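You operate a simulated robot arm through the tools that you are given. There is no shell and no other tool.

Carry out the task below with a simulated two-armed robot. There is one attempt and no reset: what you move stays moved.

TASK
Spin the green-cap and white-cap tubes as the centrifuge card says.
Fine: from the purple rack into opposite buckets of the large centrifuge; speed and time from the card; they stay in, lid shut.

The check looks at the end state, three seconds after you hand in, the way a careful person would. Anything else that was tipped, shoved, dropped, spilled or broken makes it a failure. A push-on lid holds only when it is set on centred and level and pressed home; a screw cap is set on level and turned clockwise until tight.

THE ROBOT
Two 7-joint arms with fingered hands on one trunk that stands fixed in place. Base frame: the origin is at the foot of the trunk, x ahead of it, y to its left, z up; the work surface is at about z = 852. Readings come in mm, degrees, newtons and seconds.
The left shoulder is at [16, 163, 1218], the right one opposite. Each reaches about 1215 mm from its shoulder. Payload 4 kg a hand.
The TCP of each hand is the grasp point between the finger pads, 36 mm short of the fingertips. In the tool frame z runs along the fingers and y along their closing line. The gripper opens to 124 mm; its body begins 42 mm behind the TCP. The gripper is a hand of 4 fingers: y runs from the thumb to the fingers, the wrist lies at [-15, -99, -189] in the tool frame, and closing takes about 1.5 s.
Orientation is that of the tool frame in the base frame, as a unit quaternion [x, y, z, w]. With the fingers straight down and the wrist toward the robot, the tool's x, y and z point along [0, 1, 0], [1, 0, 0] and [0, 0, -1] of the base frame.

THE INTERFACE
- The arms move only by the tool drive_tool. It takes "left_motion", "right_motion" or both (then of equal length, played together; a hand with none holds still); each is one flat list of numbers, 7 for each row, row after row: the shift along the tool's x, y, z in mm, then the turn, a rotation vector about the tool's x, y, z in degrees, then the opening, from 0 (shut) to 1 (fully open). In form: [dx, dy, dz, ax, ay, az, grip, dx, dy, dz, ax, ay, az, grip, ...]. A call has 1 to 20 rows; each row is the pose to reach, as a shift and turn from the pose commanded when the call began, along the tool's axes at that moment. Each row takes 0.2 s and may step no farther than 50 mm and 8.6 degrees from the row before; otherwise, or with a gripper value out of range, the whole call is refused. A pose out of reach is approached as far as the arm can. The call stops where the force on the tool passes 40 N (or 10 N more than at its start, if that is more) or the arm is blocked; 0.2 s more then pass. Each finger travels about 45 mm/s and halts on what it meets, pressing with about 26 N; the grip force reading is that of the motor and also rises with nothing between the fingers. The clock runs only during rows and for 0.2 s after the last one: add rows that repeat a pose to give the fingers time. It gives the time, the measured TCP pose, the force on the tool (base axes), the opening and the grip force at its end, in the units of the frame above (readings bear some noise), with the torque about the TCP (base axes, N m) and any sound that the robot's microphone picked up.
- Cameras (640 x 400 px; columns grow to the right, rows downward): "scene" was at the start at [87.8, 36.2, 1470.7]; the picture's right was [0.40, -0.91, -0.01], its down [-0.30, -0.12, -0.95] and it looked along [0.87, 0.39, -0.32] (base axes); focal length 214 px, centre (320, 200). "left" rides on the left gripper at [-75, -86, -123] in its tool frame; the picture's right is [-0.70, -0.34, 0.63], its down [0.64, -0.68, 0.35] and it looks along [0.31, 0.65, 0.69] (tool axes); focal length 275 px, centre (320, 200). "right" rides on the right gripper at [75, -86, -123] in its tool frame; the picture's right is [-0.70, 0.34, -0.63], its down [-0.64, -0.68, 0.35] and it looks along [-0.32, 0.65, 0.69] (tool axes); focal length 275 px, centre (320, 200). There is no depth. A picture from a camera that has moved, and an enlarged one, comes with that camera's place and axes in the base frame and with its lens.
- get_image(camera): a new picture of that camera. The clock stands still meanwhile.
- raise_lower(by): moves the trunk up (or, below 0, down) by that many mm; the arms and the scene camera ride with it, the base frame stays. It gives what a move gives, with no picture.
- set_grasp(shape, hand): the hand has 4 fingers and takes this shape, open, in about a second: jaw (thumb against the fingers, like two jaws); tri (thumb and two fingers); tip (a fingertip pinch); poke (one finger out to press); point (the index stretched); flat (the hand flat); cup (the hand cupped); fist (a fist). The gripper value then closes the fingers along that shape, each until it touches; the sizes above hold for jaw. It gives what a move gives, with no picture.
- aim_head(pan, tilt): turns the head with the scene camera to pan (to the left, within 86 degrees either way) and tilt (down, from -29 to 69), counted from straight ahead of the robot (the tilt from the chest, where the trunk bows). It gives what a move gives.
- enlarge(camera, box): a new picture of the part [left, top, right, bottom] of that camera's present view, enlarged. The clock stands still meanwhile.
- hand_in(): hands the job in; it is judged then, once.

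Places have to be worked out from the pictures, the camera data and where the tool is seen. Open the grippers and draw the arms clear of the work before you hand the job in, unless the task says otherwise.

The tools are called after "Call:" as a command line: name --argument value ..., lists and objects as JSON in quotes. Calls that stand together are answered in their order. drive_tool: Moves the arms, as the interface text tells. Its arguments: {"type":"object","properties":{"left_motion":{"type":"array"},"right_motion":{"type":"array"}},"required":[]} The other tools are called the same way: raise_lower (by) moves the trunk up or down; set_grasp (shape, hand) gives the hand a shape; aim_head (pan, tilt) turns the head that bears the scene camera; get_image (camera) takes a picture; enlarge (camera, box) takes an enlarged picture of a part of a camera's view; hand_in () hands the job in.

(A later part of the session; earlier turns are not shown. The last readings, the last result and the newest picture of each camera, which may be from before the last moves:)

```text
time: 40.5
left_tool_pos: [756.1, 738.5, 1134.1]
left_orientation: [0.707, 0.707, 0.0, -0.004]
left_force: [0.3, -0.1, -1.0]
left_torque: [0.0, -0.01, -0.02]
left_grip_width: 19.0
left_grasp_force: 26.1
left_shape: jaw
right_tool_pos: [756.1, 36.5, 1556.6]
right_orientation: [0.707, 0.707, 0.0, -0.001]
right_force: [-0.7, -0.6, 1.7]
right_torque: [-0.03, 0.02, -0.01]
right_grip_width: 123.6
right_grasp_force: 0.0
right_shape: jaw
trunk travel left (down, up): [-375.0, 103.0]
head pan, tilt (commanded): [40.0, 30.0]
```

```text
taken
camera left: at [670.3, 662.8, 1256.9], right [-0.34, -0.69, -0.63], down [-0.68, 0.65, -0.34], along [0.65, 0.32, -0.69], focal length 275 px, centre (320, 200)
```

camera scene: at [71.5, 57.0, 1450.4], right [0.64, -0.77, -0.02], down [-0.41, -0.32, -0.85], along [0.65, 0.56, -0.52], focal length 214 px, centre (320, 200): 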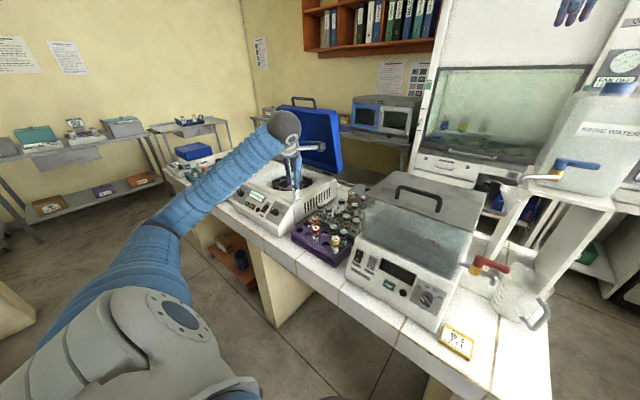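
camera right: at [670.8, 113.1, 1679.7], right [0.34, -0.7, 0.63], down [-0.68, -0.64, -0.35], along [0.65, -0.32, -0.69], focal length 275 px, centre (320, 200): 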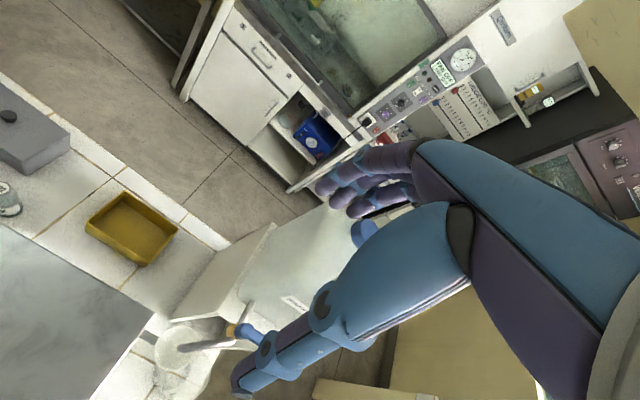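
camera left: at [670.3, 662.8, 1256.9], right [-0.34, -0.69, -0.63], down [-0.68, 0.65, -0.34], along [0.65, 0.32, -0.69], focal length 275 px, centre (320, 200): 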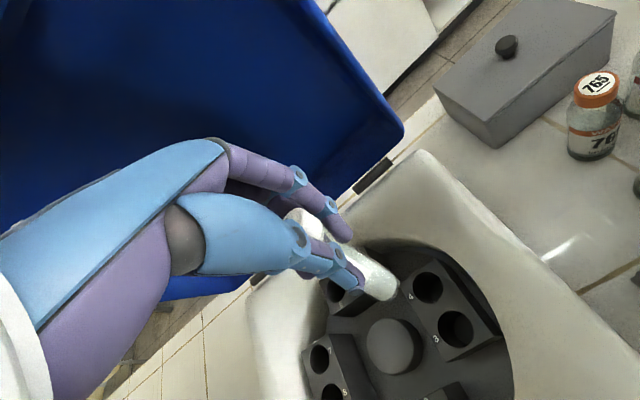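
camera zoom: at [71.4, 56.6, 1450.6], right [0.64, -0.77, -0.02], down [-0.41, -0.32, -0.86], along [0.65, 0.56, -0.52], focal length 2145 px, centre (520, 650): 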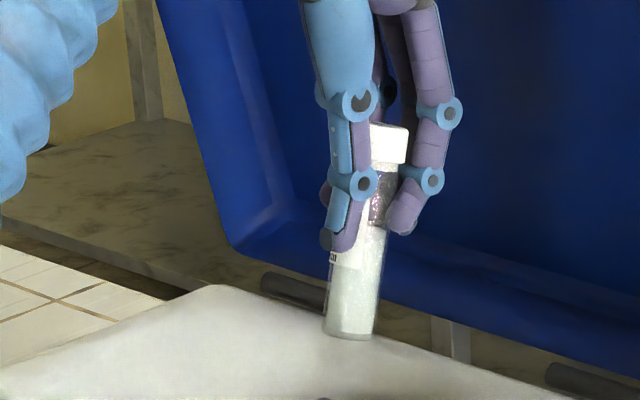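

Now the tilt is clear: about 18–20° (cap toward the fingers). I'll pitch the hand by −18° about its x axis so that the tube hangs vertical, and look again.

Call:
drive_tool --left_motion '[0, 0, 0, -6, 0, 0, 0.05, 0, 0, 0, -12, 0, 0, 0.05, 0, 0, 0, -18, 0, 0, 0.05, 0, 0, 0, -18, 0, 0, 0.05]'

Call:
enlarge --camera "scene" --box '[280, 135, 320, 175]'

Call:
get_image --camera "left"

```text
time: 41.5
left_tool_pos: [755.5, 737.0, 1133.9]
left_orientation: [0.698, 0.699, 0.111, 0.108]
left_force: [0.5, -0.3, -0.6]
left_torque: [-0.02, 0.03, 0.02]
left_grip_width: 18.9
left_grasp_force: 25.6
left_shape: jaw
right_tool_pos: [756.9, 37.0, 1555.9]
right_orientation: [0.707, 0.707, 0.0, 0.0]
right_force: [1.0, 0.2, 0.2]
right_torque: [0.0, 0.0, 0.0]
right_grip_width: 123.9
right_grasp_force: 0.1
right_shape: jaw
trunk travel left (down, up): [-375.0, 103.0]
head pan, tilt (commanded): [40.0, 30.0]
```

```text
10.00 times, centred on (300, 155) of scene
camera zoom: at [71.5, 56.5, 1450.6], right [0.64, -0.77, -0.02], down [-0.41, -0.32, -0.86], along [0.65, 0.56, -0.52], focal length 2145 px, centre (520, 650)
```

zoom: 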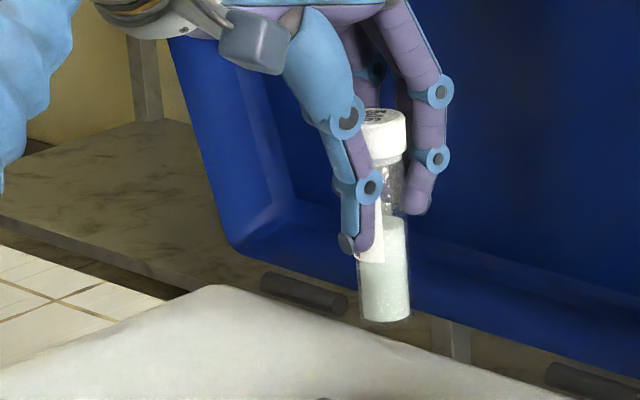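

```text
taken
camera left: at [636.7, 661.6, 1223.8], right [-0.13, -0.69, -0.71], down [-0.55, 0.65, -0.54], along [0.83, 0.32, -0.46], focal length 275 px, centre (320, 200)
```

left: 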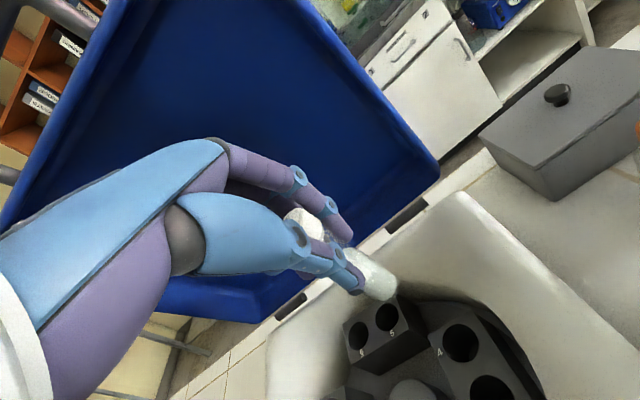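

The tube now looks vertical in the scene view. I'll enlarge the left view to get the tube bottom position relative to hole 4.

Call:
enlarge --camera "left" --box '[280, 190, 520, 400]'

Call:
enlarge --camera "scene" --box '[280, 140, 330, 200]'

```text
1.90 times, centred on (400, 295) of left
camera zoom: at [636.7, 661.6, 1223.8], right [-0.13, -0.69, -0.71], down [-0.55, 0.65, -0.54], along [0.83, 0.32, -0.46], focal length 524 px, centre (168, 19)
```

zoom: 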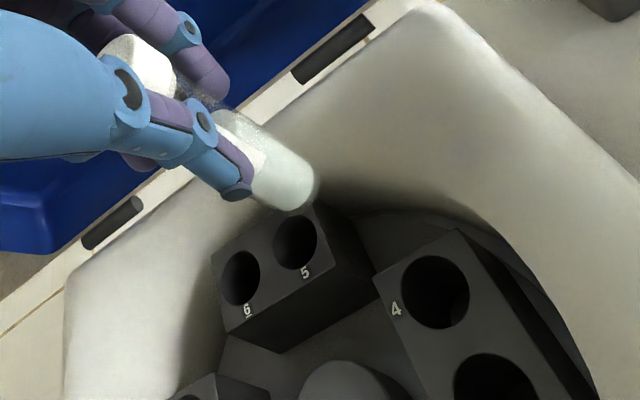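

```text
6.67 times, centred on (305, 170) of scene
camera zoom: at [71.5, 56.5, 1450.6], right [0.64, -0.77, -0.02], down [-0.41, -0.32, -0.86], along [0.65, 0.56, -0.52], focal length 1430 px, centre (420, 400)
```

zoom: 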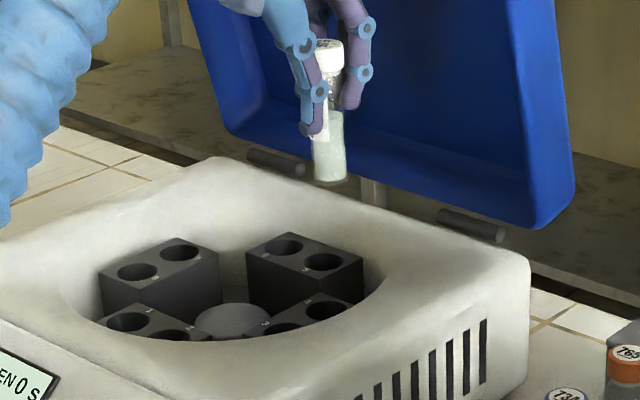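

Call:
enlarge --camera "left" --box '[320, 220, 420, 310]'

Call:
enlarge --camera "scene" --box '[294, 142, 312, 170]'

```text
4.44 times, centred on (370, 265) of left
camera zoom: at [636.7, 661.6, 1223.8], right [-0.13, -0.69, -0.71], down [-0.55, 0.65, -0.54], along [0.83, 0.32, -0.46], focal length 1224 px, centre (98, -89)
```

zoom: 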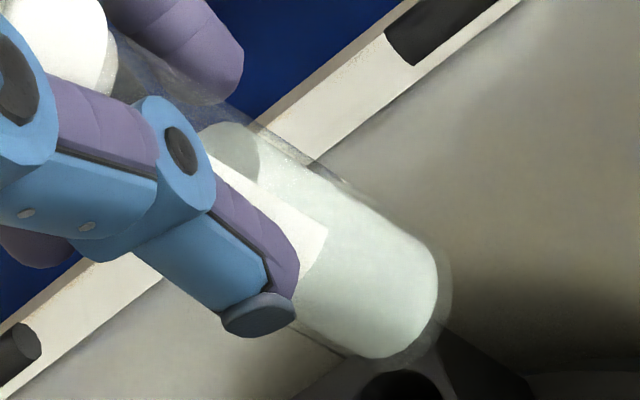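

```text
14.29 times, centred on (303, 156) of scene
camera zoom: at [71.5, 56.5, 1450.6], right [0.64, -0.77, -0.02], down [-0.41, -0.32, -0.86], along [0.65, 0.56, -0.52], focal length 3064 px, centre (563, 829)
```

zoom: 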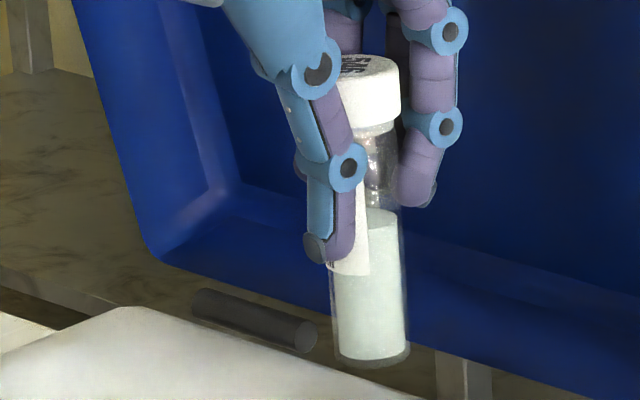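

Triangulated: tube axis ≈ (774, 738), bottom z≈1050, i.e. 18 mm ahead of the TCP; hole 4 ≈ (757.3, 735.4, 950). I'll yaw the hand +45° about the vertical (finger clearance in the bowl) and shift so the tube axis comes over hole 4.

Call:
drive_tool --left_motion '[-2.6, -1.6, -0.5, 0.03, 2.3, -7.13, 0.05, -5.2, -3.3, -1.1, 0.07, 4.6, -14.27, 0.05, -7.8, -5, -1.6, 0.1, 6.9, -21.4, 0.05, -10.4, -6.6, -2.2, 0.13, 9.2, -28.5, 0.05, -13, -8.2, -2.7, 0.17, 11.5, -35.7, 0.05, -15.6, -9.9, -3.2, 0.2, 13.8, -42.8, 0.05, -15.6, -9.9, -3.2, 0.2, 13.8, -42.8, 0.05, -15.6, -9.9, -3.2, 0.2, 13.8, -42.8, 0.05]'

Call:
get_image --camera "left"

Call:
enlarge --camera "left" --box '[300, 200, 460, 330]'

Call:
enlarge --camera "scene" --box '[280, 140, 330, 200]'

```text
time: 43.2
left_tool_pos: [746.2, 720.5, 1133.0]
left_orientation: [0.378, 0.913, 0.143, 0.056]
left_force: [-0.2, 0.7, -0.5]
left_torque: [-0.02, 0.0, 0.01]
left_grip_width: 18.7
left_grasp_force: 25.9
left_shape: jaw
right_tool_pos: [755.6, 36.6, 1556.6]
right_orientation: [0.707, 0.707, 0.0, 0.0]
right_force: [0.3, 0.4, 0.0]
right_torque: [0.0, 0.04, 0.01]
right_grip_width: 123.8
right_grasp_force: 0.0
right_shape: jaw
trunk travel left (down, up): [-375.0, 103.0]
head pan, tilt (commanded): [40.0, 30.0]
```

```text
taken
camera left: at [714.9, 582.7, 1223.4], right [0.4, -0.58, -0.71], down [-0.84, 0.07, -0.53], along [0.36, 0.81, -0.46], focal length 275 px, centre (320, 200)
```

left: 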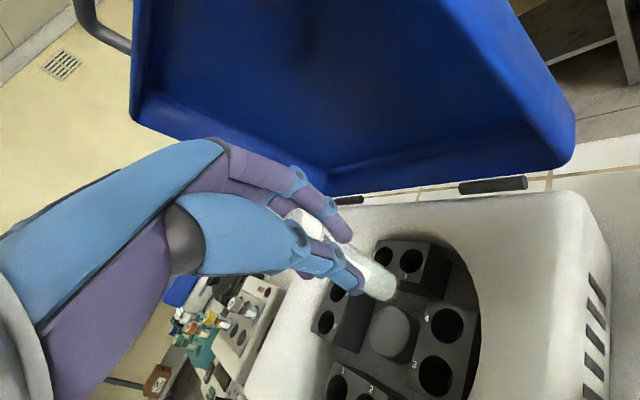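

```text
3.08 times, centred on (380, 265) of left
camera zoom: at [714.9, 582.7, 1223.4], right [0.4, -0.58, -0.71], down [-0.84, 0.07, -0.53], along [0.36, 0.81, -0.46], focal length 847 px, centre (135, 0)
```

zoom: 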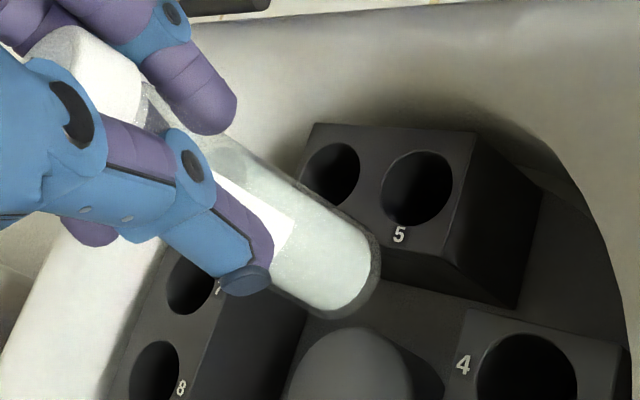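

```text
6.67 times, centred on (305, 170) of scene
camera zoom: at [71.5, 56.4, 1450.6], right [0.64, -0.77, -0.02], down [-0.41, -0.32, -0.86], along [0.65, 0.56, -0.52], focal length 1430 px, centre (420, 400)
```

zoom: 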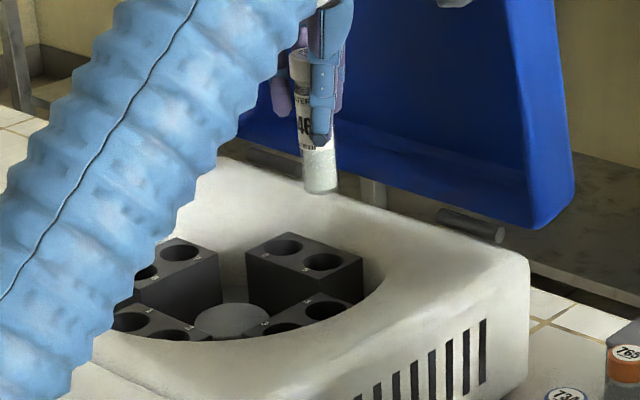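

Measured tube-to-hole offset is about (−1.6, −3.9) mm, tube vertical. I'll correct it and lower to about 15 mm above the bucket, then check again.

Call:
drive_tool --left_motion '[1.6, 3.7, 1.2, 0, 0, 0, 0.05, 1.5, -1.5, 17.5, 0, 0, 0, 0.05, 1.4, -6.6, 33.7, 0, 0, 0, 0.05, 1.3, -11.8, 49.9, 0, 0, 0, 0.05, 1.2, -16.9, 66, 0, 0, 0, 0.05, 1.1, -22.1, 82.2, 0, 0, 0, 0.05, 1.1, -22.1, 82.2, 0, 0, 0, 0.05]'

Call:
enlarge --camera "left" --box '[300, 180, 500, 340]'

Call:
enlarge --camera "scene" --box '[280, 155, 320, 205]'

```text
time: 44.9
left_tool_pos: [745.9, 724.7, 1048.5]
left_orientation: [0.378, 0.913, 0.143, 0.056]
left_force: [1.1, -0.4, -0.4]
left_torque: [-0.02, 0.02, -0.02]
left_grip_width: 18.8
left_grasp_force: 26.5
left_shape: jaw
right_tool_pos: [756.3, 36.8, 1557.2]
right_orientation: [0.707, 0.707, 0.0, 0.001]
right_force: [-0.6, 1.1, 0.1]
right_torque: [0.01, 0.02, 0.0]
right_grip_width: 123.8
right_grasp_force: 0.1
right_shape: jaw
trunk travel left (down, up): [-375.0, 103.0]
head pan, tilt (commanded): [40.0, 30.0]
```

```text
2.50 times, centred on (400, 260) of left
camera zoom: at [715.8, 586.5, 1138.9], right [0.4, -0.58, -0.71], down [-0.84, 0.07, -0.53], along [0.36, 0.81, -0.46], focal length 688 px, centre (120, 50)
```

zoom: 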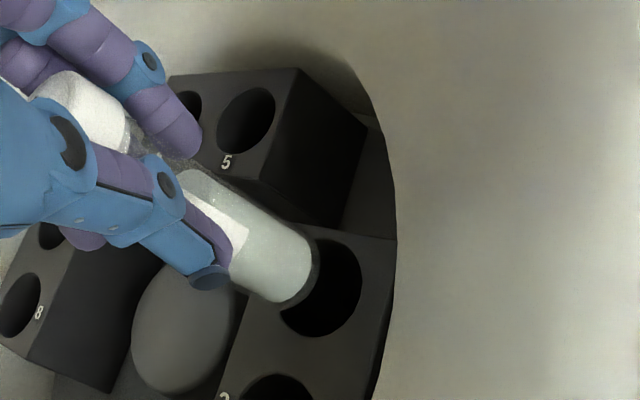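

```text
8.00 times, centred on (300, 180) of scene
camera zoom: at [71.2, 56.5, 1450.6], right [0.64, -0.77, -0.02], down [-0.41, -0.32, -0.86], along [0.65, 0.56, -0.52], focal length 1716 px, centre (480, 360)
```

zoom: 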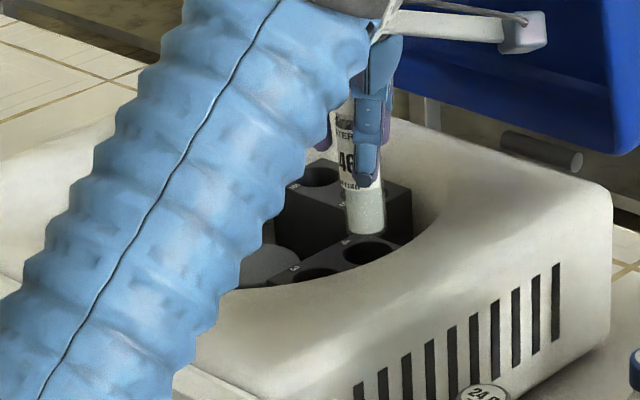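

The tube bottom is just above hole 4. I'll zoom further in both views to judge the remaining offset.

Call:
enlarge --camera "scene" --box '[294, 170, 312, 190]'

Call:
enlarge --camera "left" --box '[360, 220, 440, 300]'

```text
16.00 times, centred on (303, 180) of scene
camera zoom: at [71.2, 56.5, 1450.6], right [0.64, -0.77, -0.02], down [-0.41, -0.32, -0.86], along [0.65, 0.56, -0.52], focal length 3432 px, centre (592, 520)
```

zoom: 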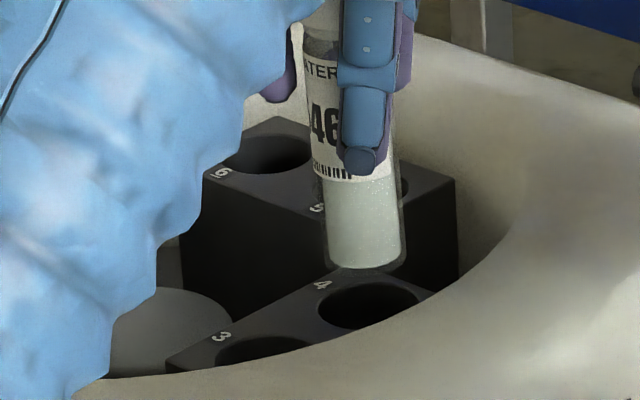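

```text
5.00 times, centred on (400, 260) of left
camera zoom: at [715.8, 586.5, 1138.9], right [0.4, -0.58, -0.71], down [-0.84, 0.07, -0.53], along [0.36, 0.81, -0.46], focal length 1376 px, centre (-80, -100)
```

zoom: 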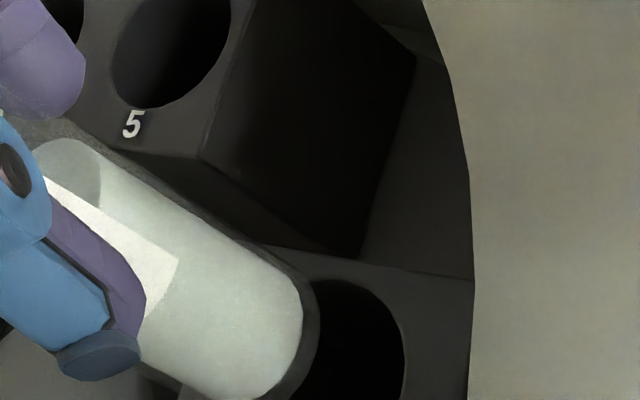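

Both views agree: the tube is aligned with hole 4 within about 1 mm (hole ≈32 mm, tube ≈25 mm). I'll lower it 44 mm into the hole.

Call:
drive_tool --left_motion '[0, -2.4, 7.6, 0, 0, 0, 0.05, -0.1, -4.9, 15.3, 0, 0, 0, 0.05, -0.1, -7.3, 22.9, 0, 0, 0, 0.05, -0.2, -9.7, 30.5, 0, 0, 0, 0.05, -0.2, -11.5, 36.2, 0, 0, 0, 0.05, -0.25, -13.4, 41.9, 0, 0, 0, 0.05, -0.25, -13.4, 41.9, 0, 0, 0, 0.05]'

Call:
enlarge --camera "left" --box '[300, 180, 500, 340]'

Call:
enlarge --camera "scene" --box '[285, 155, 320, 195]'

```text
time: 46.5
left_tool_pos: [746.6, 725.9, 1003.3]
left_orientation: [0.377, 0.914, 0.143, 0.056]
left_force: [0.4, 1.1, 0.0]
left_torque: [-0.01, 0.02, -0.04]
left_grip_width: 18.7
left_grasp_force: 26.2
left_shape: jaw
right_tool_pos: [756.6, 38.1, 1556.0]
right_orientation: [0.707, 0.707, 0.0, 0.0]
right_force: [-0.8, 0.5, 0.0]
right_torque: [0.03, -0.04, 0.03]
right_grip_width: 123.7
right_grasp_force: 0.1
right_shape: jaw
trunk travel left (down, up): [-375.0, 103.0]
head pan, tilt (commanded): [40.0, 30.0]
```

```text
2.50 times, centred on (400, 260) of left
camera zoom: at [715.5, 588.3, 1094.3], right [0.4, -0.58, -0.71], down [-0.84, 0.07, -0.53], along [0.36, 0.81, -0.46], focal length 688 px, centre (120, 50)
```

zoom: 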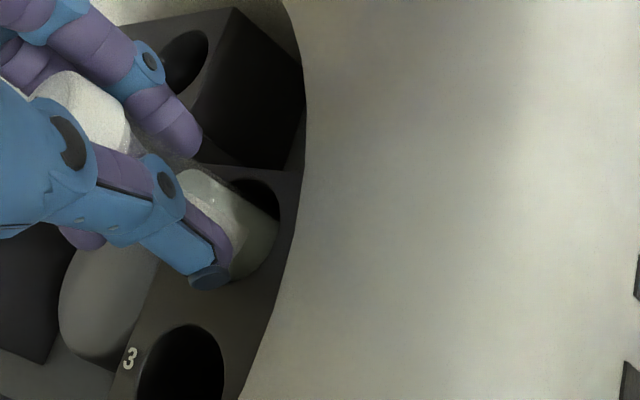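

```text
10.00 times, centred on (302, 175) of scene
camera zoom: at [71.2, 56.6, 1450.6], right [0.64, -0.77, -0.02], down [-0.41, -0.32, -0.86], along [0.65, 0.56, -0.52], focal length 2145 px, centre (495, 450)
```

zoom: 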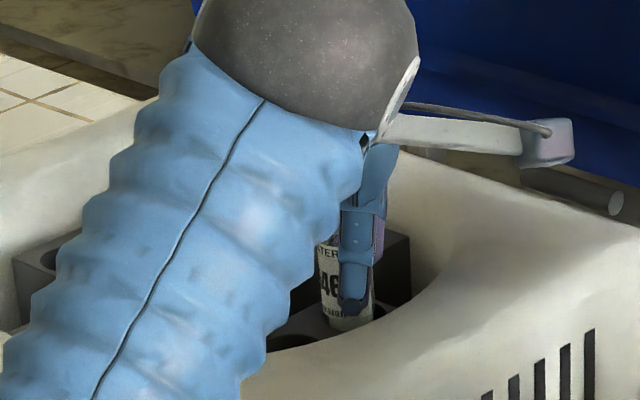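

No contact force and the tube is about 30 mm into hole 4. I'll go 3 mm lower and open the fingers gently to let it settle.

Call:
drive_tool --left_motion '[0, -0.9, 2.9, 0, 0, 0, 0.05, 0, -0.9, 2.9, 0, 0, 0, 0.15, 0, -0.9, 2.9, 0, 0, 0, 0.2, 0, -0.9, 2.9, 0, 0, 0, 0.25, 0, -0.9, 2.9, 0, 0, 0, 0.3, 0, -0.9, 2.9, 0, 0, 0, 0.35, 0, -0.9, 2.9, 0, 0, 0, 0.35]'

Call:
enlarge --camera "left" --box '[240, 160, 440, 320]'

Call:
enlarge --camera "scene" --box '[285, 155, 320, 195]'

```text
time: 48.0
left_tool_pos: [746.6, 726.9, 1001.6]
left_orientation: [0.378, 0.913, 0.143, 0.055]
left_force: [0.4, 0.2, 0.6]
left_torque: [0.01, -0.01, 0.06]
left_grip_width: 43.1
left_grasp_force: 0.1
left_shape: jaw
right_tool_pos: [756.8, 37.1, 1557.2]
right_orientation: [0.708, 0.706, 0.0, 0.0]
right_force: [0.2, -0.4, 0.5]
right_torque: [0.04, -0.02, 0.02]
right_grip_width: 123.6
right_grasp_force: 0.1
right_shape: jaw
trunk travel left (down, up): [-375.0, 103.0]
head pan, tilt (commanded): [40.0, 30.0]
```

```text
2.50 times, centred on (340, 240) of left
camera zoom: at [715.7, 588.5, 1092.0], right [0.4, -0.58, -0.71], down [-0.84, 0.07, -0.53], along [0.36, 0.81, -0.46], focal length 688 px, centre (270, 100)
```

zoom: 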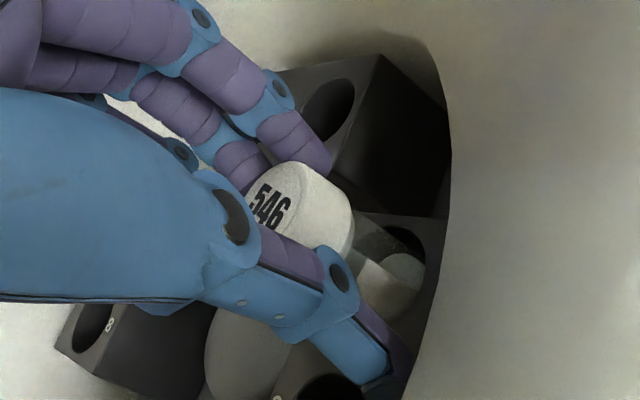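

```text
10.00 times, centred on (302, 175) of scene
camera zoom: at [71.3, 56.6, 1450.6], right [0.64, -0.77, -0.02], down [-0.41, -0.32, -0.86], along [0.65, 0.56, -0.52], focal length 2145 px, centre (495, 450)
```

zoom: 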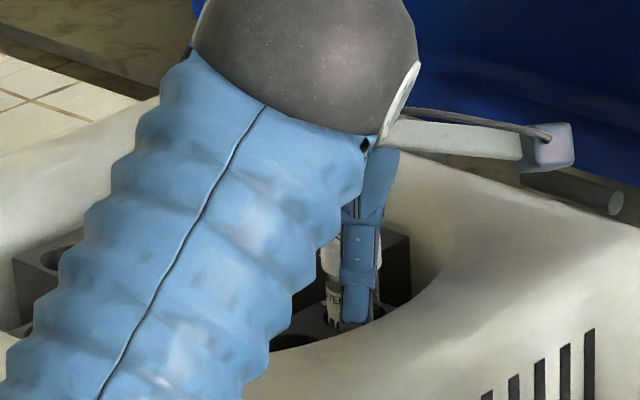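

The white tube dropped home into hole 4. I'll shift the hand toward the finger side while opening more (to keep the thumb off the bowl rim), then lift straight up.

Call:
drive_tool --left_motion '[0, 5, 0, 0, 0, 0, 0.42, 0, 9, 0, 0, 0, 0, 0.48, 0, 12, -9.5, 0, 0, 0, 0.48, 0.1, 15, -19, 0, 0, 0, 0.48, 0.2, 21, -38, 0, 0, 0, 0.48, 0.4, 30, -67, 0, 0, 0, 0.48, 0.6, 42, -105, 0, 0, 0, 0.48, 0.9, 54, -143, 0, 0, 0, 0.48, 0.9, 54, -143, 0, 0, 0, 0.48]'

Call:
get_image --camera "left"

Call:
enlarge --camera "scene" --box '[270, 150, 330, 210]'

```text
time: 50.0
left_tool_pos: [755.7, 731.2, 1154.3]
left_orientation: [0.377, 0.913, 0.143, 0.055]
left_force: [-0.1, 0.9, 0.0]
left_torque: [-0.02, -0.01, -0.03]
left_grip_width: 59.4
left_grasp_force: 0.0
left_shape: jaw
right_tool_pos: [756.0, 38.9, 1555.5]
right_orientation: [0.708, 0.706, 0.0, 0.0]
right_force: [-0.1, -0.9, -1.1]
right_torque: [0.0, -0.01, -0.02]
right_grip_width: 123.7
right_grasp_force: 0.0
right_shape: jaw
trunk travel left (down, up): [-375.0, 103.0]
head pan, tilt (commanded): [40.0, 30.0]
```

```text
taken
camera left: at [724.5, 593.3, 1243.8], right [0.4, -0.58, -0.71], down [-0.84, 0.07, -0.53], along [0.36, 0.81, -0.46], focal length 275 px, centre (320, 200)
```

left: 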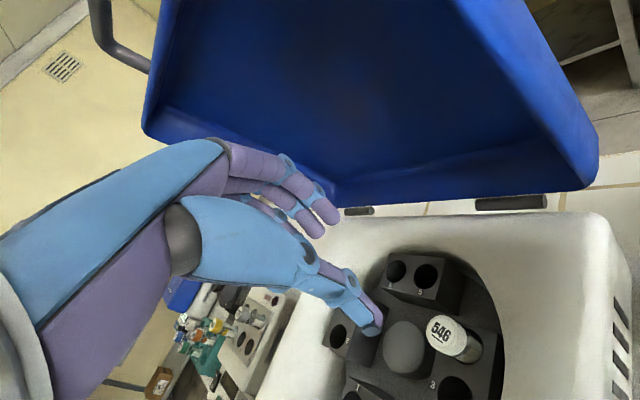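

```text
6.67 times, centred on (300, 180) of scene
camera zoom: at [71.3, 57.1, 1450.5], right [0.64, -0.77, -0.02], down [-0.41, -0.32, -0.86], along [0.65, 0.56, -0.52], focal length 1430 px, centre (453, 333)
```

zoom: 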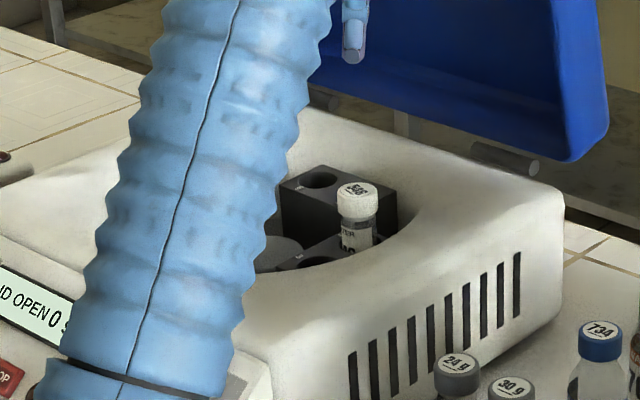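

The white tube (546) stands in hole 4. Now for the green tube: I'll approach with the hand pre-pitched by 18° (so the tube stays upright in the grip) and yaw 0, which keeps camera and thumb clear of the bath and neighbours; moving to hover over green at about (580, 427).

Call:
drive_tool --left_motion '[-4, -18, -6, -0.01, -0.7, 2.1, 0.48, -13, -57, -10, -0.04, -2.3, 7.1, 0.48, -22, -96, -14, -0.07, -3.8, 11.9, 0.48, -31, -135, -19, -0.1, -5.3, 16.7, 0.48, -40, -174, -23, -0.13, -6.8, 21.4, 0.45, -49, -213, -28, -0.16, -8.3, 26.2, 0.42, -58, -252, -32, -0.18, -9.8, 30.9, 0.42, -67, -291, -37, -0.21, -11.3, 35.5, 0.42, -75, -327, -42, -0.24, -12.7, 39.9, 0.42, -81, -352, -45, -0.26, -13.7, 42.9, 0.42, -81, -352, -45, -0.26, -13.7, 42.9, 0.42, -81, -352, -45, -0.26, -13.7, 42.9, 0.42]'

Call:
get_image --camera "left"

Call:
get_image --camera "scene"

```text
time: 52.6
left_tool_pos: [564.8, 425.7, 1089.8]
left_orientation: [0.698, 0.7, 0.111, 0.107]
left_force: [-0.1, 0.4, 0.1]
left_torque: [-0.03, -0.01, 0.02]
left_grip_width: 52.2
left_grasp_force: 0.0
left_shape: jaw
right_tool_pos: [756.1, 38.7, 1556.4]
right_orientation: [0.708, 0.707, -0.001, 0.0]
right_force: [-0.1, 0.1, -0.1]
right_torque: [0.01, -0.03, -0.04]
right_grip_width: 123.5
right_grasp_force: 0.0
right_shape: jaw
trunk travel left (down, up): [-375.0, 103.0]
head pan, tilt (commanded): [40.0, 30.0]
```

```text
taken
camera left: at [444.5, 350.4, 1180.4], right [-0.13, -0.69, -0.71], down [-0.54, 0.65, -0.53], along [0.83, 0.32, -0.46], focal length 275 px, centre (320, 200)
```

left: 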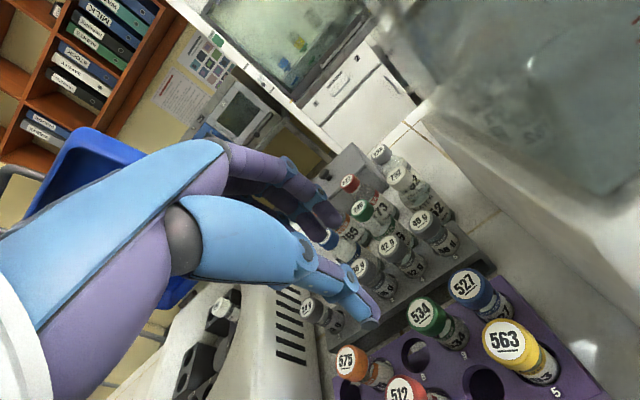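

```text
taken
camera scene: at [71.1, 56.5, 1450.6], right [0.64, -0.77, -0.02], down [-0.41, -0.32, -0.86], along [0.65, 0.56, -0.52], focal length 214 px, centre (320, 200)
```

scene: 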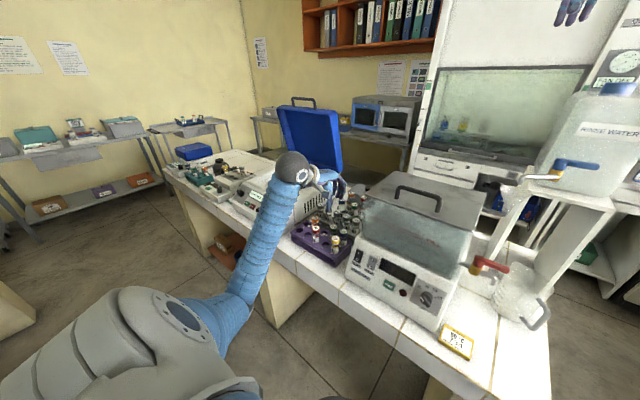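

I hover over the rack. I'll enlarge the left view to pin down the green tube before descending.

Call:
enlarge --camera "left" --box '[320, 250, 560, 400]'

Call:
enlarge --camera "scene" --box '[290, 160, 370, 250]'

```text
2.67 times, centred on (440, 325) of left
camera zoom: at [444.5, 350.4, 1180.4], right [-0.13, -0.69, -0.71], down [-0.54, 0.65, -0.53], along [0.83, 0.32, -0.46], focal length 734 px, centre (0, -133)
```

zoom: 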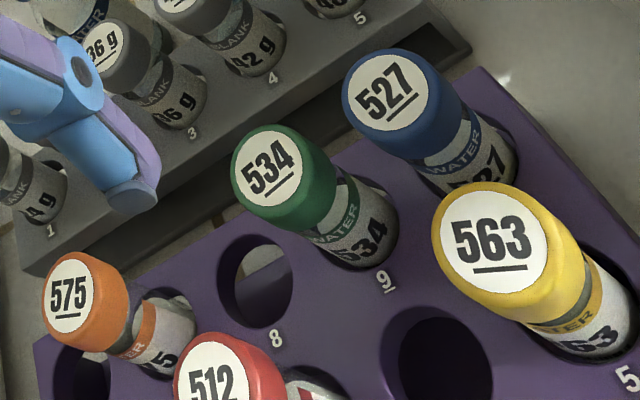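

```text
4.44 times, centred on (330, 205) of scene
camera zoom: at [71.1, 56.5, 1450.6], right [0.64, -0.77, -0.02], down [-0.41, -0.32, -0.86], along [0.65, 0.56, -0.52], focal length 953 px, centre (276, 178)
```

zoom: 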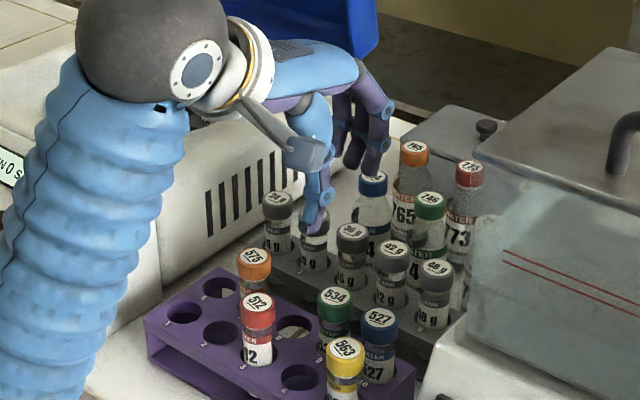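

Green tube axis ≈ (578.6, 428.6), top z≈955. I'll descend straight down to TCP z≈960 with the fingers around its cap.

Call:
drive_tool --left_motion '[2.9, 0.3, 0, 0, 0, 0, 0.42, 2.8, -5.8, 19, 0, 0, 0, 0.42, 2.7, -11.9, 38, 0, 0, 0, 0.42, 2.6, -18, 57, 0, 0, 0, 0.42, 2.5, -24.1, 76, 0, 0, 0, 0.42, 2.4, -30.2, 95, 0, 0, 0, 0.42, 2.3, -35, 110, 0, 0, 0, 0.42, 2.2, -39.3, 124, 0, 0, 0, 0.42, 2.2, -39.3, 124, 0, 0, 0, 0.42]'

Call:
get_image --camera "left"

Call:
enlarge --camera "scene" --box '[300, 180, 370, 250]'

```text
time: 54.6
left_tool_pos: [565.0, 428.0, 957.3]
left_orientation: [0.699, 0.699, 0.111, 0.107]
left_force: [0.0, -0.1, -0.9]
left_torque: [-0.01, 0.01, 0.02]
left_grip_width: 52.2
left_grasp_force: 0.0
left_shape: jaw
right_tool_pos: [755.8, 37.6, 1556.3]
right_orientation: [0.707, 0.707, 0.0, 0.0]
right_force: [-0.2, 0.2, -0.2]
right_torque: [0.04, 0.01, -0.02]
right_grip_width: 124.0
right_grasp_force: 0.1
right_shape: jaw
trunk travel left (down, up): [-375.0, 103.0]
head pan, tilt (commanded): [40.0, 30.0]
```

```text
taken
camera left: at [446.6, 352.3, 1047.8], right [-0.13, -0.69, -0.71], down [-0.55, 0.65, -0.53], along [0.83, 0.32, -0.46], focal length 275 px, centre (320, 200)
```

left: 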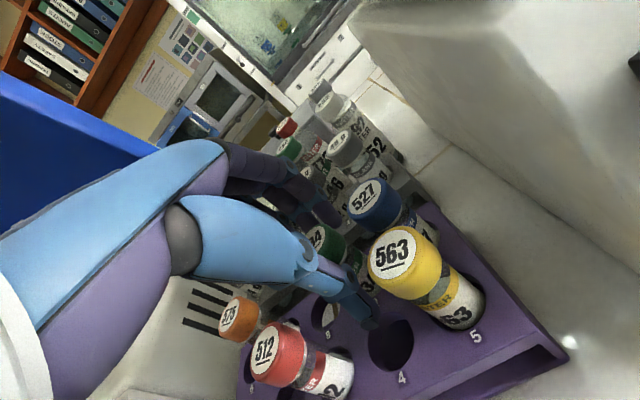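

```text
5.71 times, centred on (335, 215) of scene
camera zoom: at [71.3, 56.5, 1450.6], right [0.64, -0.77, -0.02], down [-0.41, -0.32, -0.86], along [0.65, 0.56, -0.52], focal length 1226 px, centre (234, 114)
```

zoom: 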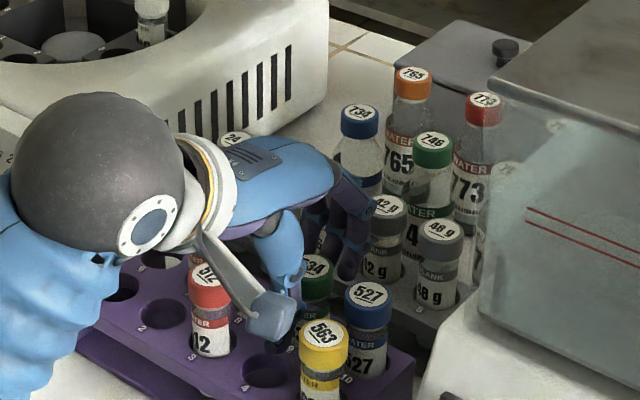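

Call:
enlarge --camera "left" --box '[250, 170, 420, 340]'

Call:
enlarge --camera "scene" --box '[318, 196, 352, 236]'

```text
2.35 times, centred on (335, 255) of left
camera zoom: at [446.6, 352.3, 1047.8], right [-0.13, -0.69, -0.71], down [-0.55, 0.65, -0.53], along [0.83, 0.32, -0.46], focal length 648 px, centre (285, 71)
```

zoom: 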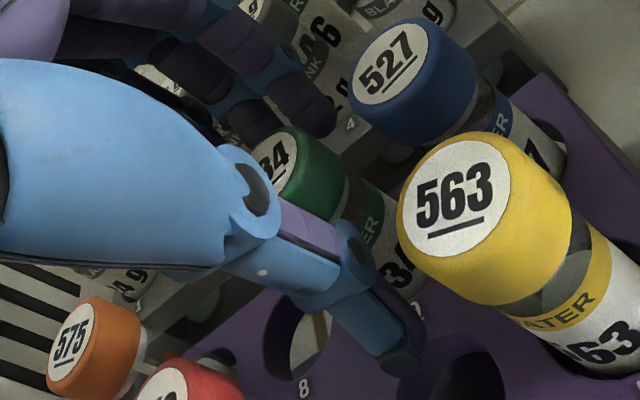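

```text
10.00 times, centred on (335, 216) of scene
camera zoom: at [71.3, 56.5, 1450.6], right [0.64, -0.77, -0.02], down [-0.41, -0.32, -0.86], along [0.65, 0.56, -0.52], focal length 2145 px, centre (170, 40)
```

zoom: 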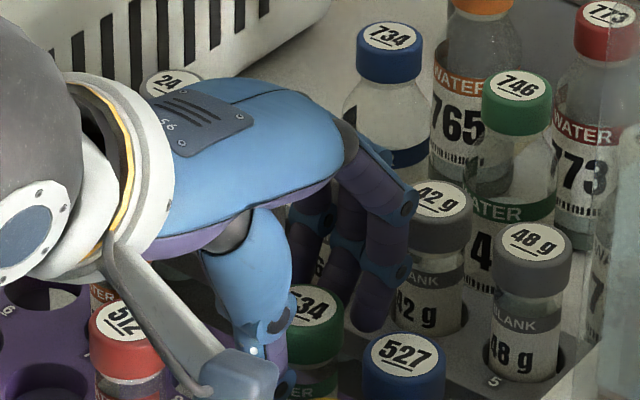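

The green tube is between thumb and fingers and nothing is touching. I'll close slowly.

Call:
drive_tool --left_motion '[0, 0, 0, 0, 0, 0, 0.35, 0, 0, 0, 0, 0, 0, 0.28, 0, 0, 0, 0, 0, 0, 0.21, 0, 0, 0, 0, 0, 0, 0.14, 0, 0, 0, 0, 0, 0, 0.08, 0, 0, 0, 0, 0, 0, 0.05, 0, 0, 0, 0, 0, 0, 0.05, 0, 0, 0, 0, 0, 0, 0.05]'

Call:
enlarge --camera "left" --box '[250, 170, 420, 340]'

Call:
enlarge --camera "scene" --box '[318, 196, 352, 236]'

```text
time: 56.5
left_tool_pos: [566.6, 427.6, 958.1]
left_orientation: [0.698, 0.699, 0.11, 0.107]
left_force: [0.6, 0.6, -0.8]
left_torque: [0.04, -0.13, -0.02]
left_grip_width: 23.4
left_grasp_force: 26.1
left_shape: jaw
right_tool_pos: [755.8, 36.6, 1556.2]
right_orientation: [0.708, 0.707, 0.0, 0.001]
right_force: [0.8, -0.2, -0.1]
right_torque: [0.04, 0.0, 0.0]
right_grip_width: 123.7
right_grasp_force: 0.2
right_shape: jaw
trunk travel left (down, up): [-375.0, 103.0]
head pan, tilt (commanded): [40.0, 30.0]
```

```text
2.35 times, centred on (335, 255) of left
camera zoom: at [446.7, 352.4, 1048.0], right [-0.13, -0.69, -0.71], down [-0.55, 0.65, -0.53], along [0.83, 0.32, -0.46], focal length 648 px, centre (285, 71)
```

zoom: 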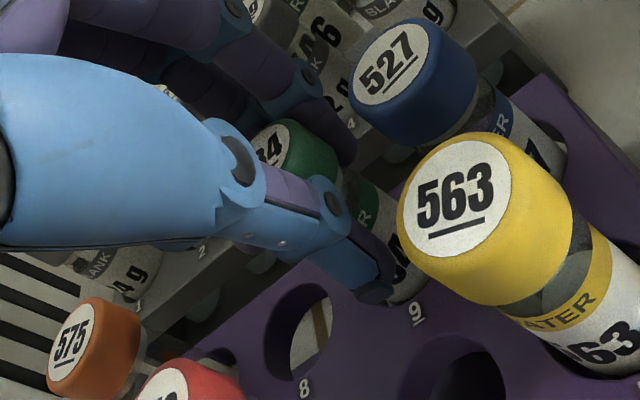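

```text
10.00 times, centred on (335, 216) of scene
camera zoom: at [71.4, 56.6, 1450.6], right [0.64, -0.77, -0.02], down [-0.41, -0.32, -0.86], along [0.65, 0.56, -0.52], focal length 2145 px, centre (170, 40)
```

zoom: 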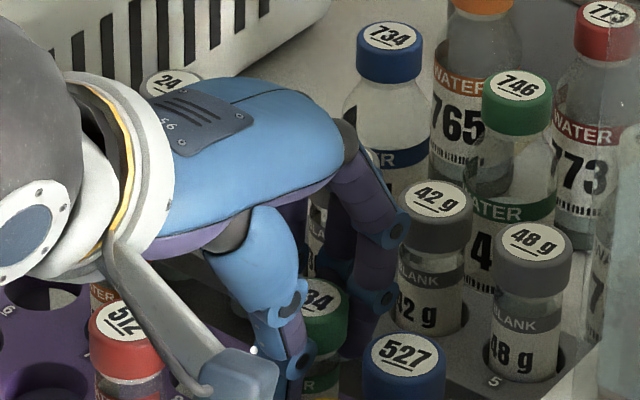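

Green is gripped and the neighbours haven't moved. I'll lift it straight up 200 mm.

Call:
drive_tool --left_motion '[0, 2.4, -7.6, 0, 0, 0, 0.05, 0.1, 6.1, -19, 0, 0, 0, 0.05, 0.2, 12.1, -38.1, 0, 0, 0, 0.05, 0.3, 19.7, -61.9, 0, 0, 0, 0.05, 0.4, 28.8, -90.4, 0, 0, 0, 0.05, 0.5, 37.9, -119, 0, 0, 0, 0.05, 0.6, 48.5, -152, 0, 0, 0, 0.05, 0.8, 60.6, -190.3, 0, 0, 0, 0.05, 0.8, 60.6, -190.3, 0, 0, 0, 0.05]'

Call:
get_image --camera "left"

Call:
enlarge --camera "scene" --box '[300, 140, 370, 240]'

```text
time: 58.5
left_tool_pos: [566.2, 431.0, 1157.3]
left_orientation: [0.699, 0.699, 0.11, 0.107]
left_force: [-0.6, 0.4, -0.3]
left_torque: [0.01, 0.0, -0.02]
left_grip_width: 22.7
left_grasp_force: 26.3
left_shape: jaw
right_tool_pos: [756.0, 38.2, 1556.4]
right_orientation: [0.707, 0.707, 0.0, 0.0]
right_force: [-0.7, 0.2, -0.8]
right_torque: [0.0, 0.02, -0.02]
right_grip_width: 123.8
right_grasp_force: 0.1
right_shape: jaw
trunk travel left (down, up): [-375.0, 103.0]
head pan, tilt (commanded): [40.0, 30.0]
```

```text
taken
camera left: at [447.3, 355.1, 1247.9], right [-0.13, -0.69, -0.71], down [-0.55, 0.65, -0.53], along [0.83, 0.32, -0.46], focal length 275 px, centre (320, 200)
```

left: 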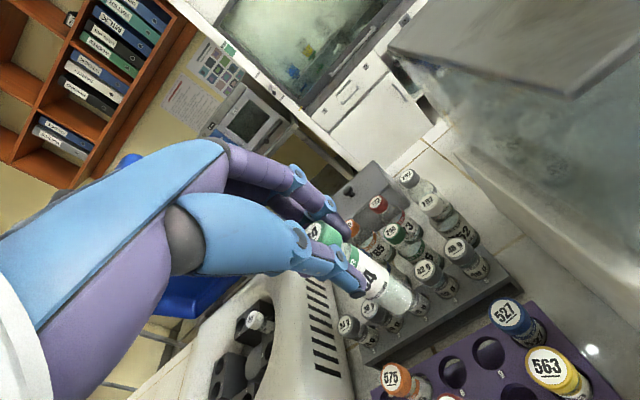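

```text
4.00 times, centred on (335, 190) of scene
camera zoom: at [71.2, 56.9, 1450.5], right [0.64, -0.77, -0.02], down [-0.41, -0.32, -0.86], along [0.65, 0.56, -0.52], focal length 858 px, centre (260, 240)
```

zoom: 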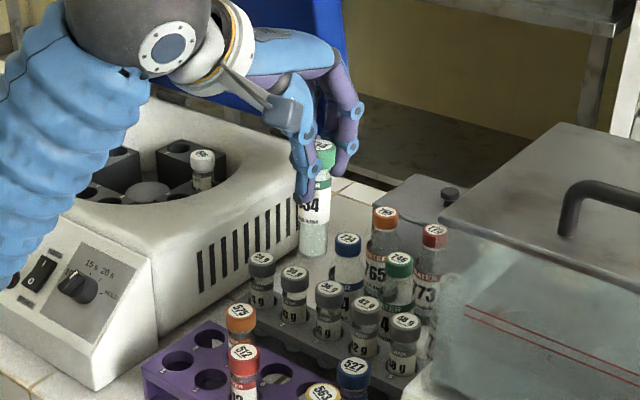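

Green is lifted clear of the rack. I'll check its tilt.

Call:
enlarge --camera "scene" --box '[332, 160, 362, 200]'

Call:
enlarge --camera "left" --box '[300, 210, 440, 340]'

```text
10.00 times, centred on (347, 180) of scene
camera zoom: at [71.2, 56.9, 1450.5], right [0.64, -0.77, -0.02], down [-0.41, -0.32, -0.86], along [0.65, 0.56, -0.52], focal length 2145 px, centre (50, 400)
```

zoom: 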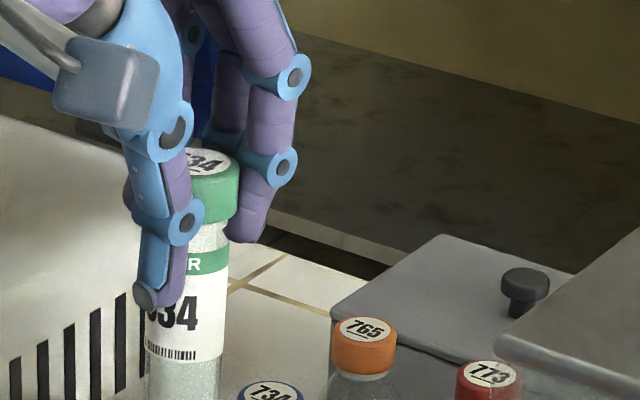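

```text
3.08 times, centred on (370, 275) of left
camera zoom: at [447.3, 355.1, 1247.9], right [-0.13, -0.69, -0.71], down [-0.55, 0.65, -0.53], along [0.83, 0.32, -0.46], focal length 847 px, centre (166, -31)
```

zoom: 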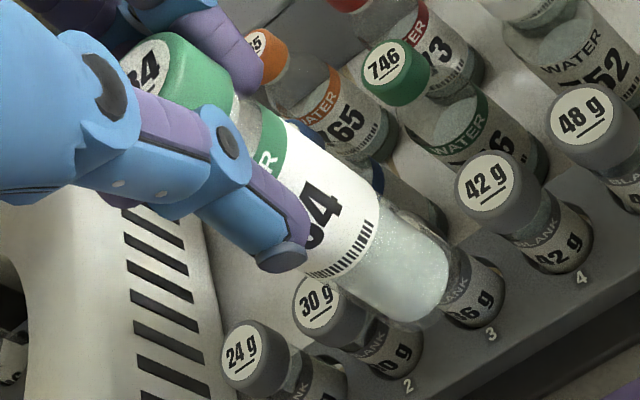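

The tube is nearly upright; about 3° remains (bottom toward the thumb), which I'll take out with a −3° pitch while moving to hover over hole 8 at ≈ (712, 900).

Call:
drive_tool --left_motion '[18, 5, 2, 0, 0, 0, 0.05, 56, 15, 5, 0, 0, 0, 0.05, 97, 26, 9, -0.5, 0, 0, 0.05, 139, 38, 12, -1, 0, 0, 0.05, 181, 49, 16, -1.5, 0, 0, 0.05, 223, 60, 20, -2, 0, 0, 0.05, 265, 72, 24, -2.5, 0, 0, 0.05, 307, 83, 27, -3, 0, 0, 0.05, 349, 94, 31, -3, 0, 0, 0.05, 391, 106, 35, -3, 0, 0, 0.05, 430, 116, 38, -3, 0, 0, 0.05, 455, 123, 41, -3, 0, 0, 0.05, 469, 127, 42, -3, 0, 0, 0.05, 469, 127, 42, -3, 0, 0, 0.05, 469, 127, 42, -3, 0, 0, 0.05]'

Call:
get_image --camera "left"

Call:
enlarge --camera "scene" --box '[240, 120, 330, 210]'

```text
time: 61.6
left_tool_pos: [695.7, 900.7, 1160.4]
left_orientation: [0.695, 0.696, 0.129, 0.125]
left_force: [-1.0, -0.5, 0.2]
left_torque: [-0.05, 0.02, 0.01]
left_grip_width: 22.5
left_grasp_force: 26.1
left_shape: jaw
right_tool_pos: [755.9, 38.0, 1556.9]
right_orientation: [0.707, 0.707, 0.0, 0.0]
right_force: [0.3, -0.5, 0.3]
right_torque: [-0.01, -0.02, -0.02]
right_grip_width: 123.7
right_grasp_force: 0.0
right_shape: jaw
trunk travel left (down, up): [-375.0, 103.0]
head pan, tilt (commanded): [40.0, 30.0]
```

```text
taken
camera left: at [571.9, 825.3, 1243.0], right [-0.09, -0.69, -0.72], down [-0.52, 0.65, -0.56], along [0.85, 0.32, -0.42], focal length 275 px, centre (320, 200)
```

left: 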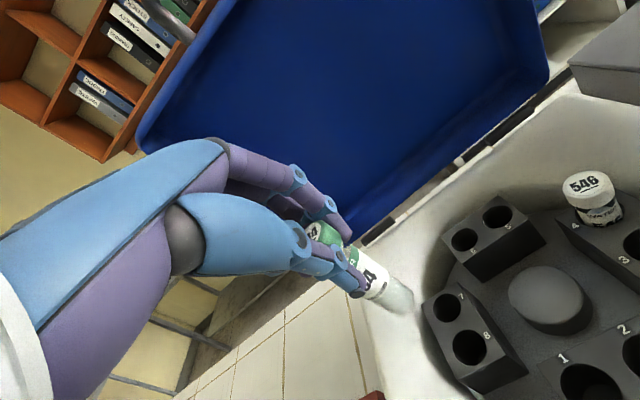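

```text
4.44 times, centred on (285, 165) of scene
camera zoom: at [71.4, 56.8, 1450.6], right [0.64, -0.77, -0.02], down [-0.41, -0.32, -0.86], along [0.65, 0.56, -0.52], focal length 953 px, centre (476, 356)
```

zoom: 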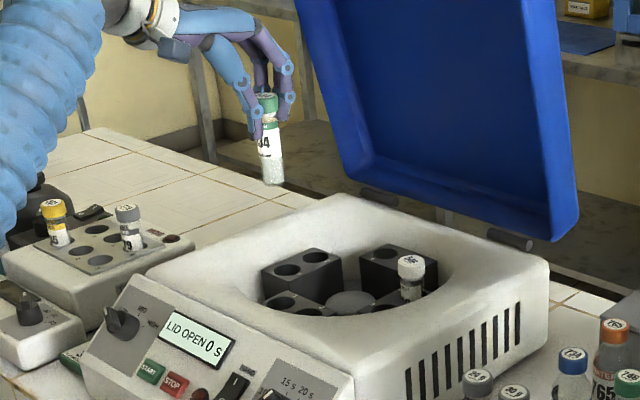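

Call:
enlarge --camera "left" --box '[320, 200, 520, 360]'

Call:
enlarge --camera "scene" --box '[286, 135, 316, 175]'

Call:
enlarge --camera "scene" --box '[288, 150, 338, 200]'

```text
2.50 times, centred on (420, 280) of left
camera zoom: at [571.9, 825.3, 1243.0], right [-0.09, -0.69, -0.72], down [-0.52, 0.65, -0.56], along [0.85, 0.32, -0.42], focal length 688 px, centre (70, 0)
```

zoom: 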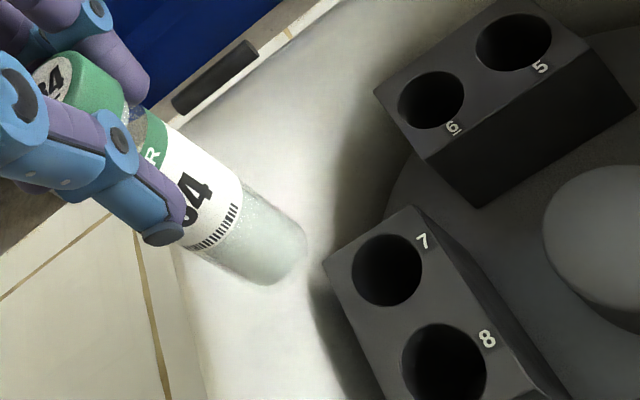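

```text
10.00 times, centred on (301, 155) of scene
camera zoom: at [71.4, 56.8, 1450.6], right [0.64, -0.77, -0.02], down [-0.41, -0.32, -0.86], along [0.65, 0.56, -0.52], focal length 2145 px, centre (510, 650)
```

zoom: 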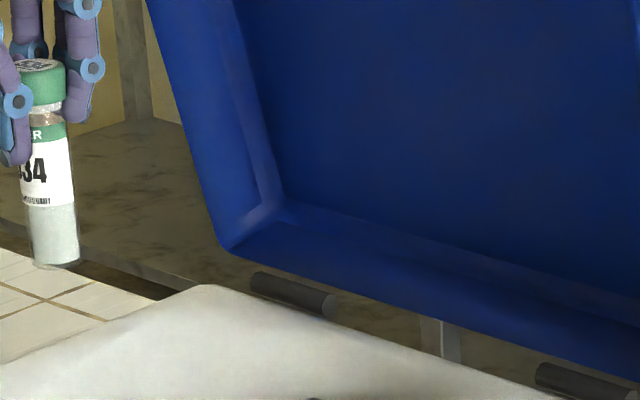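

```text
8.00 times, centred on (313, 175) of scene
camera zoom: at [71.4, 56.8, 1450.6], right [0.64, -0.77, -0.02], down [-0.41, -0.32, -0.86], along [0.65, 0.56, -0.52], focal length 1716 px, centre (376, 400)
```

zoom: 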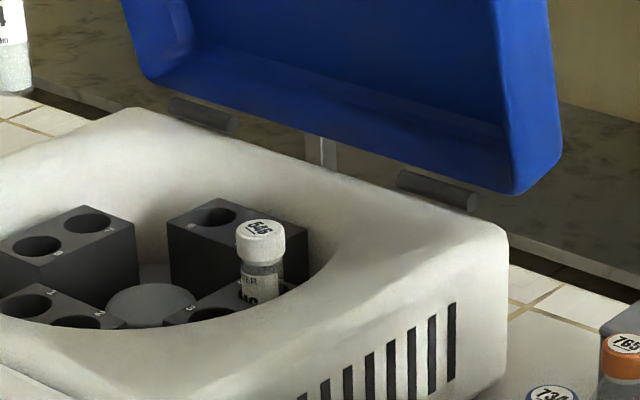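

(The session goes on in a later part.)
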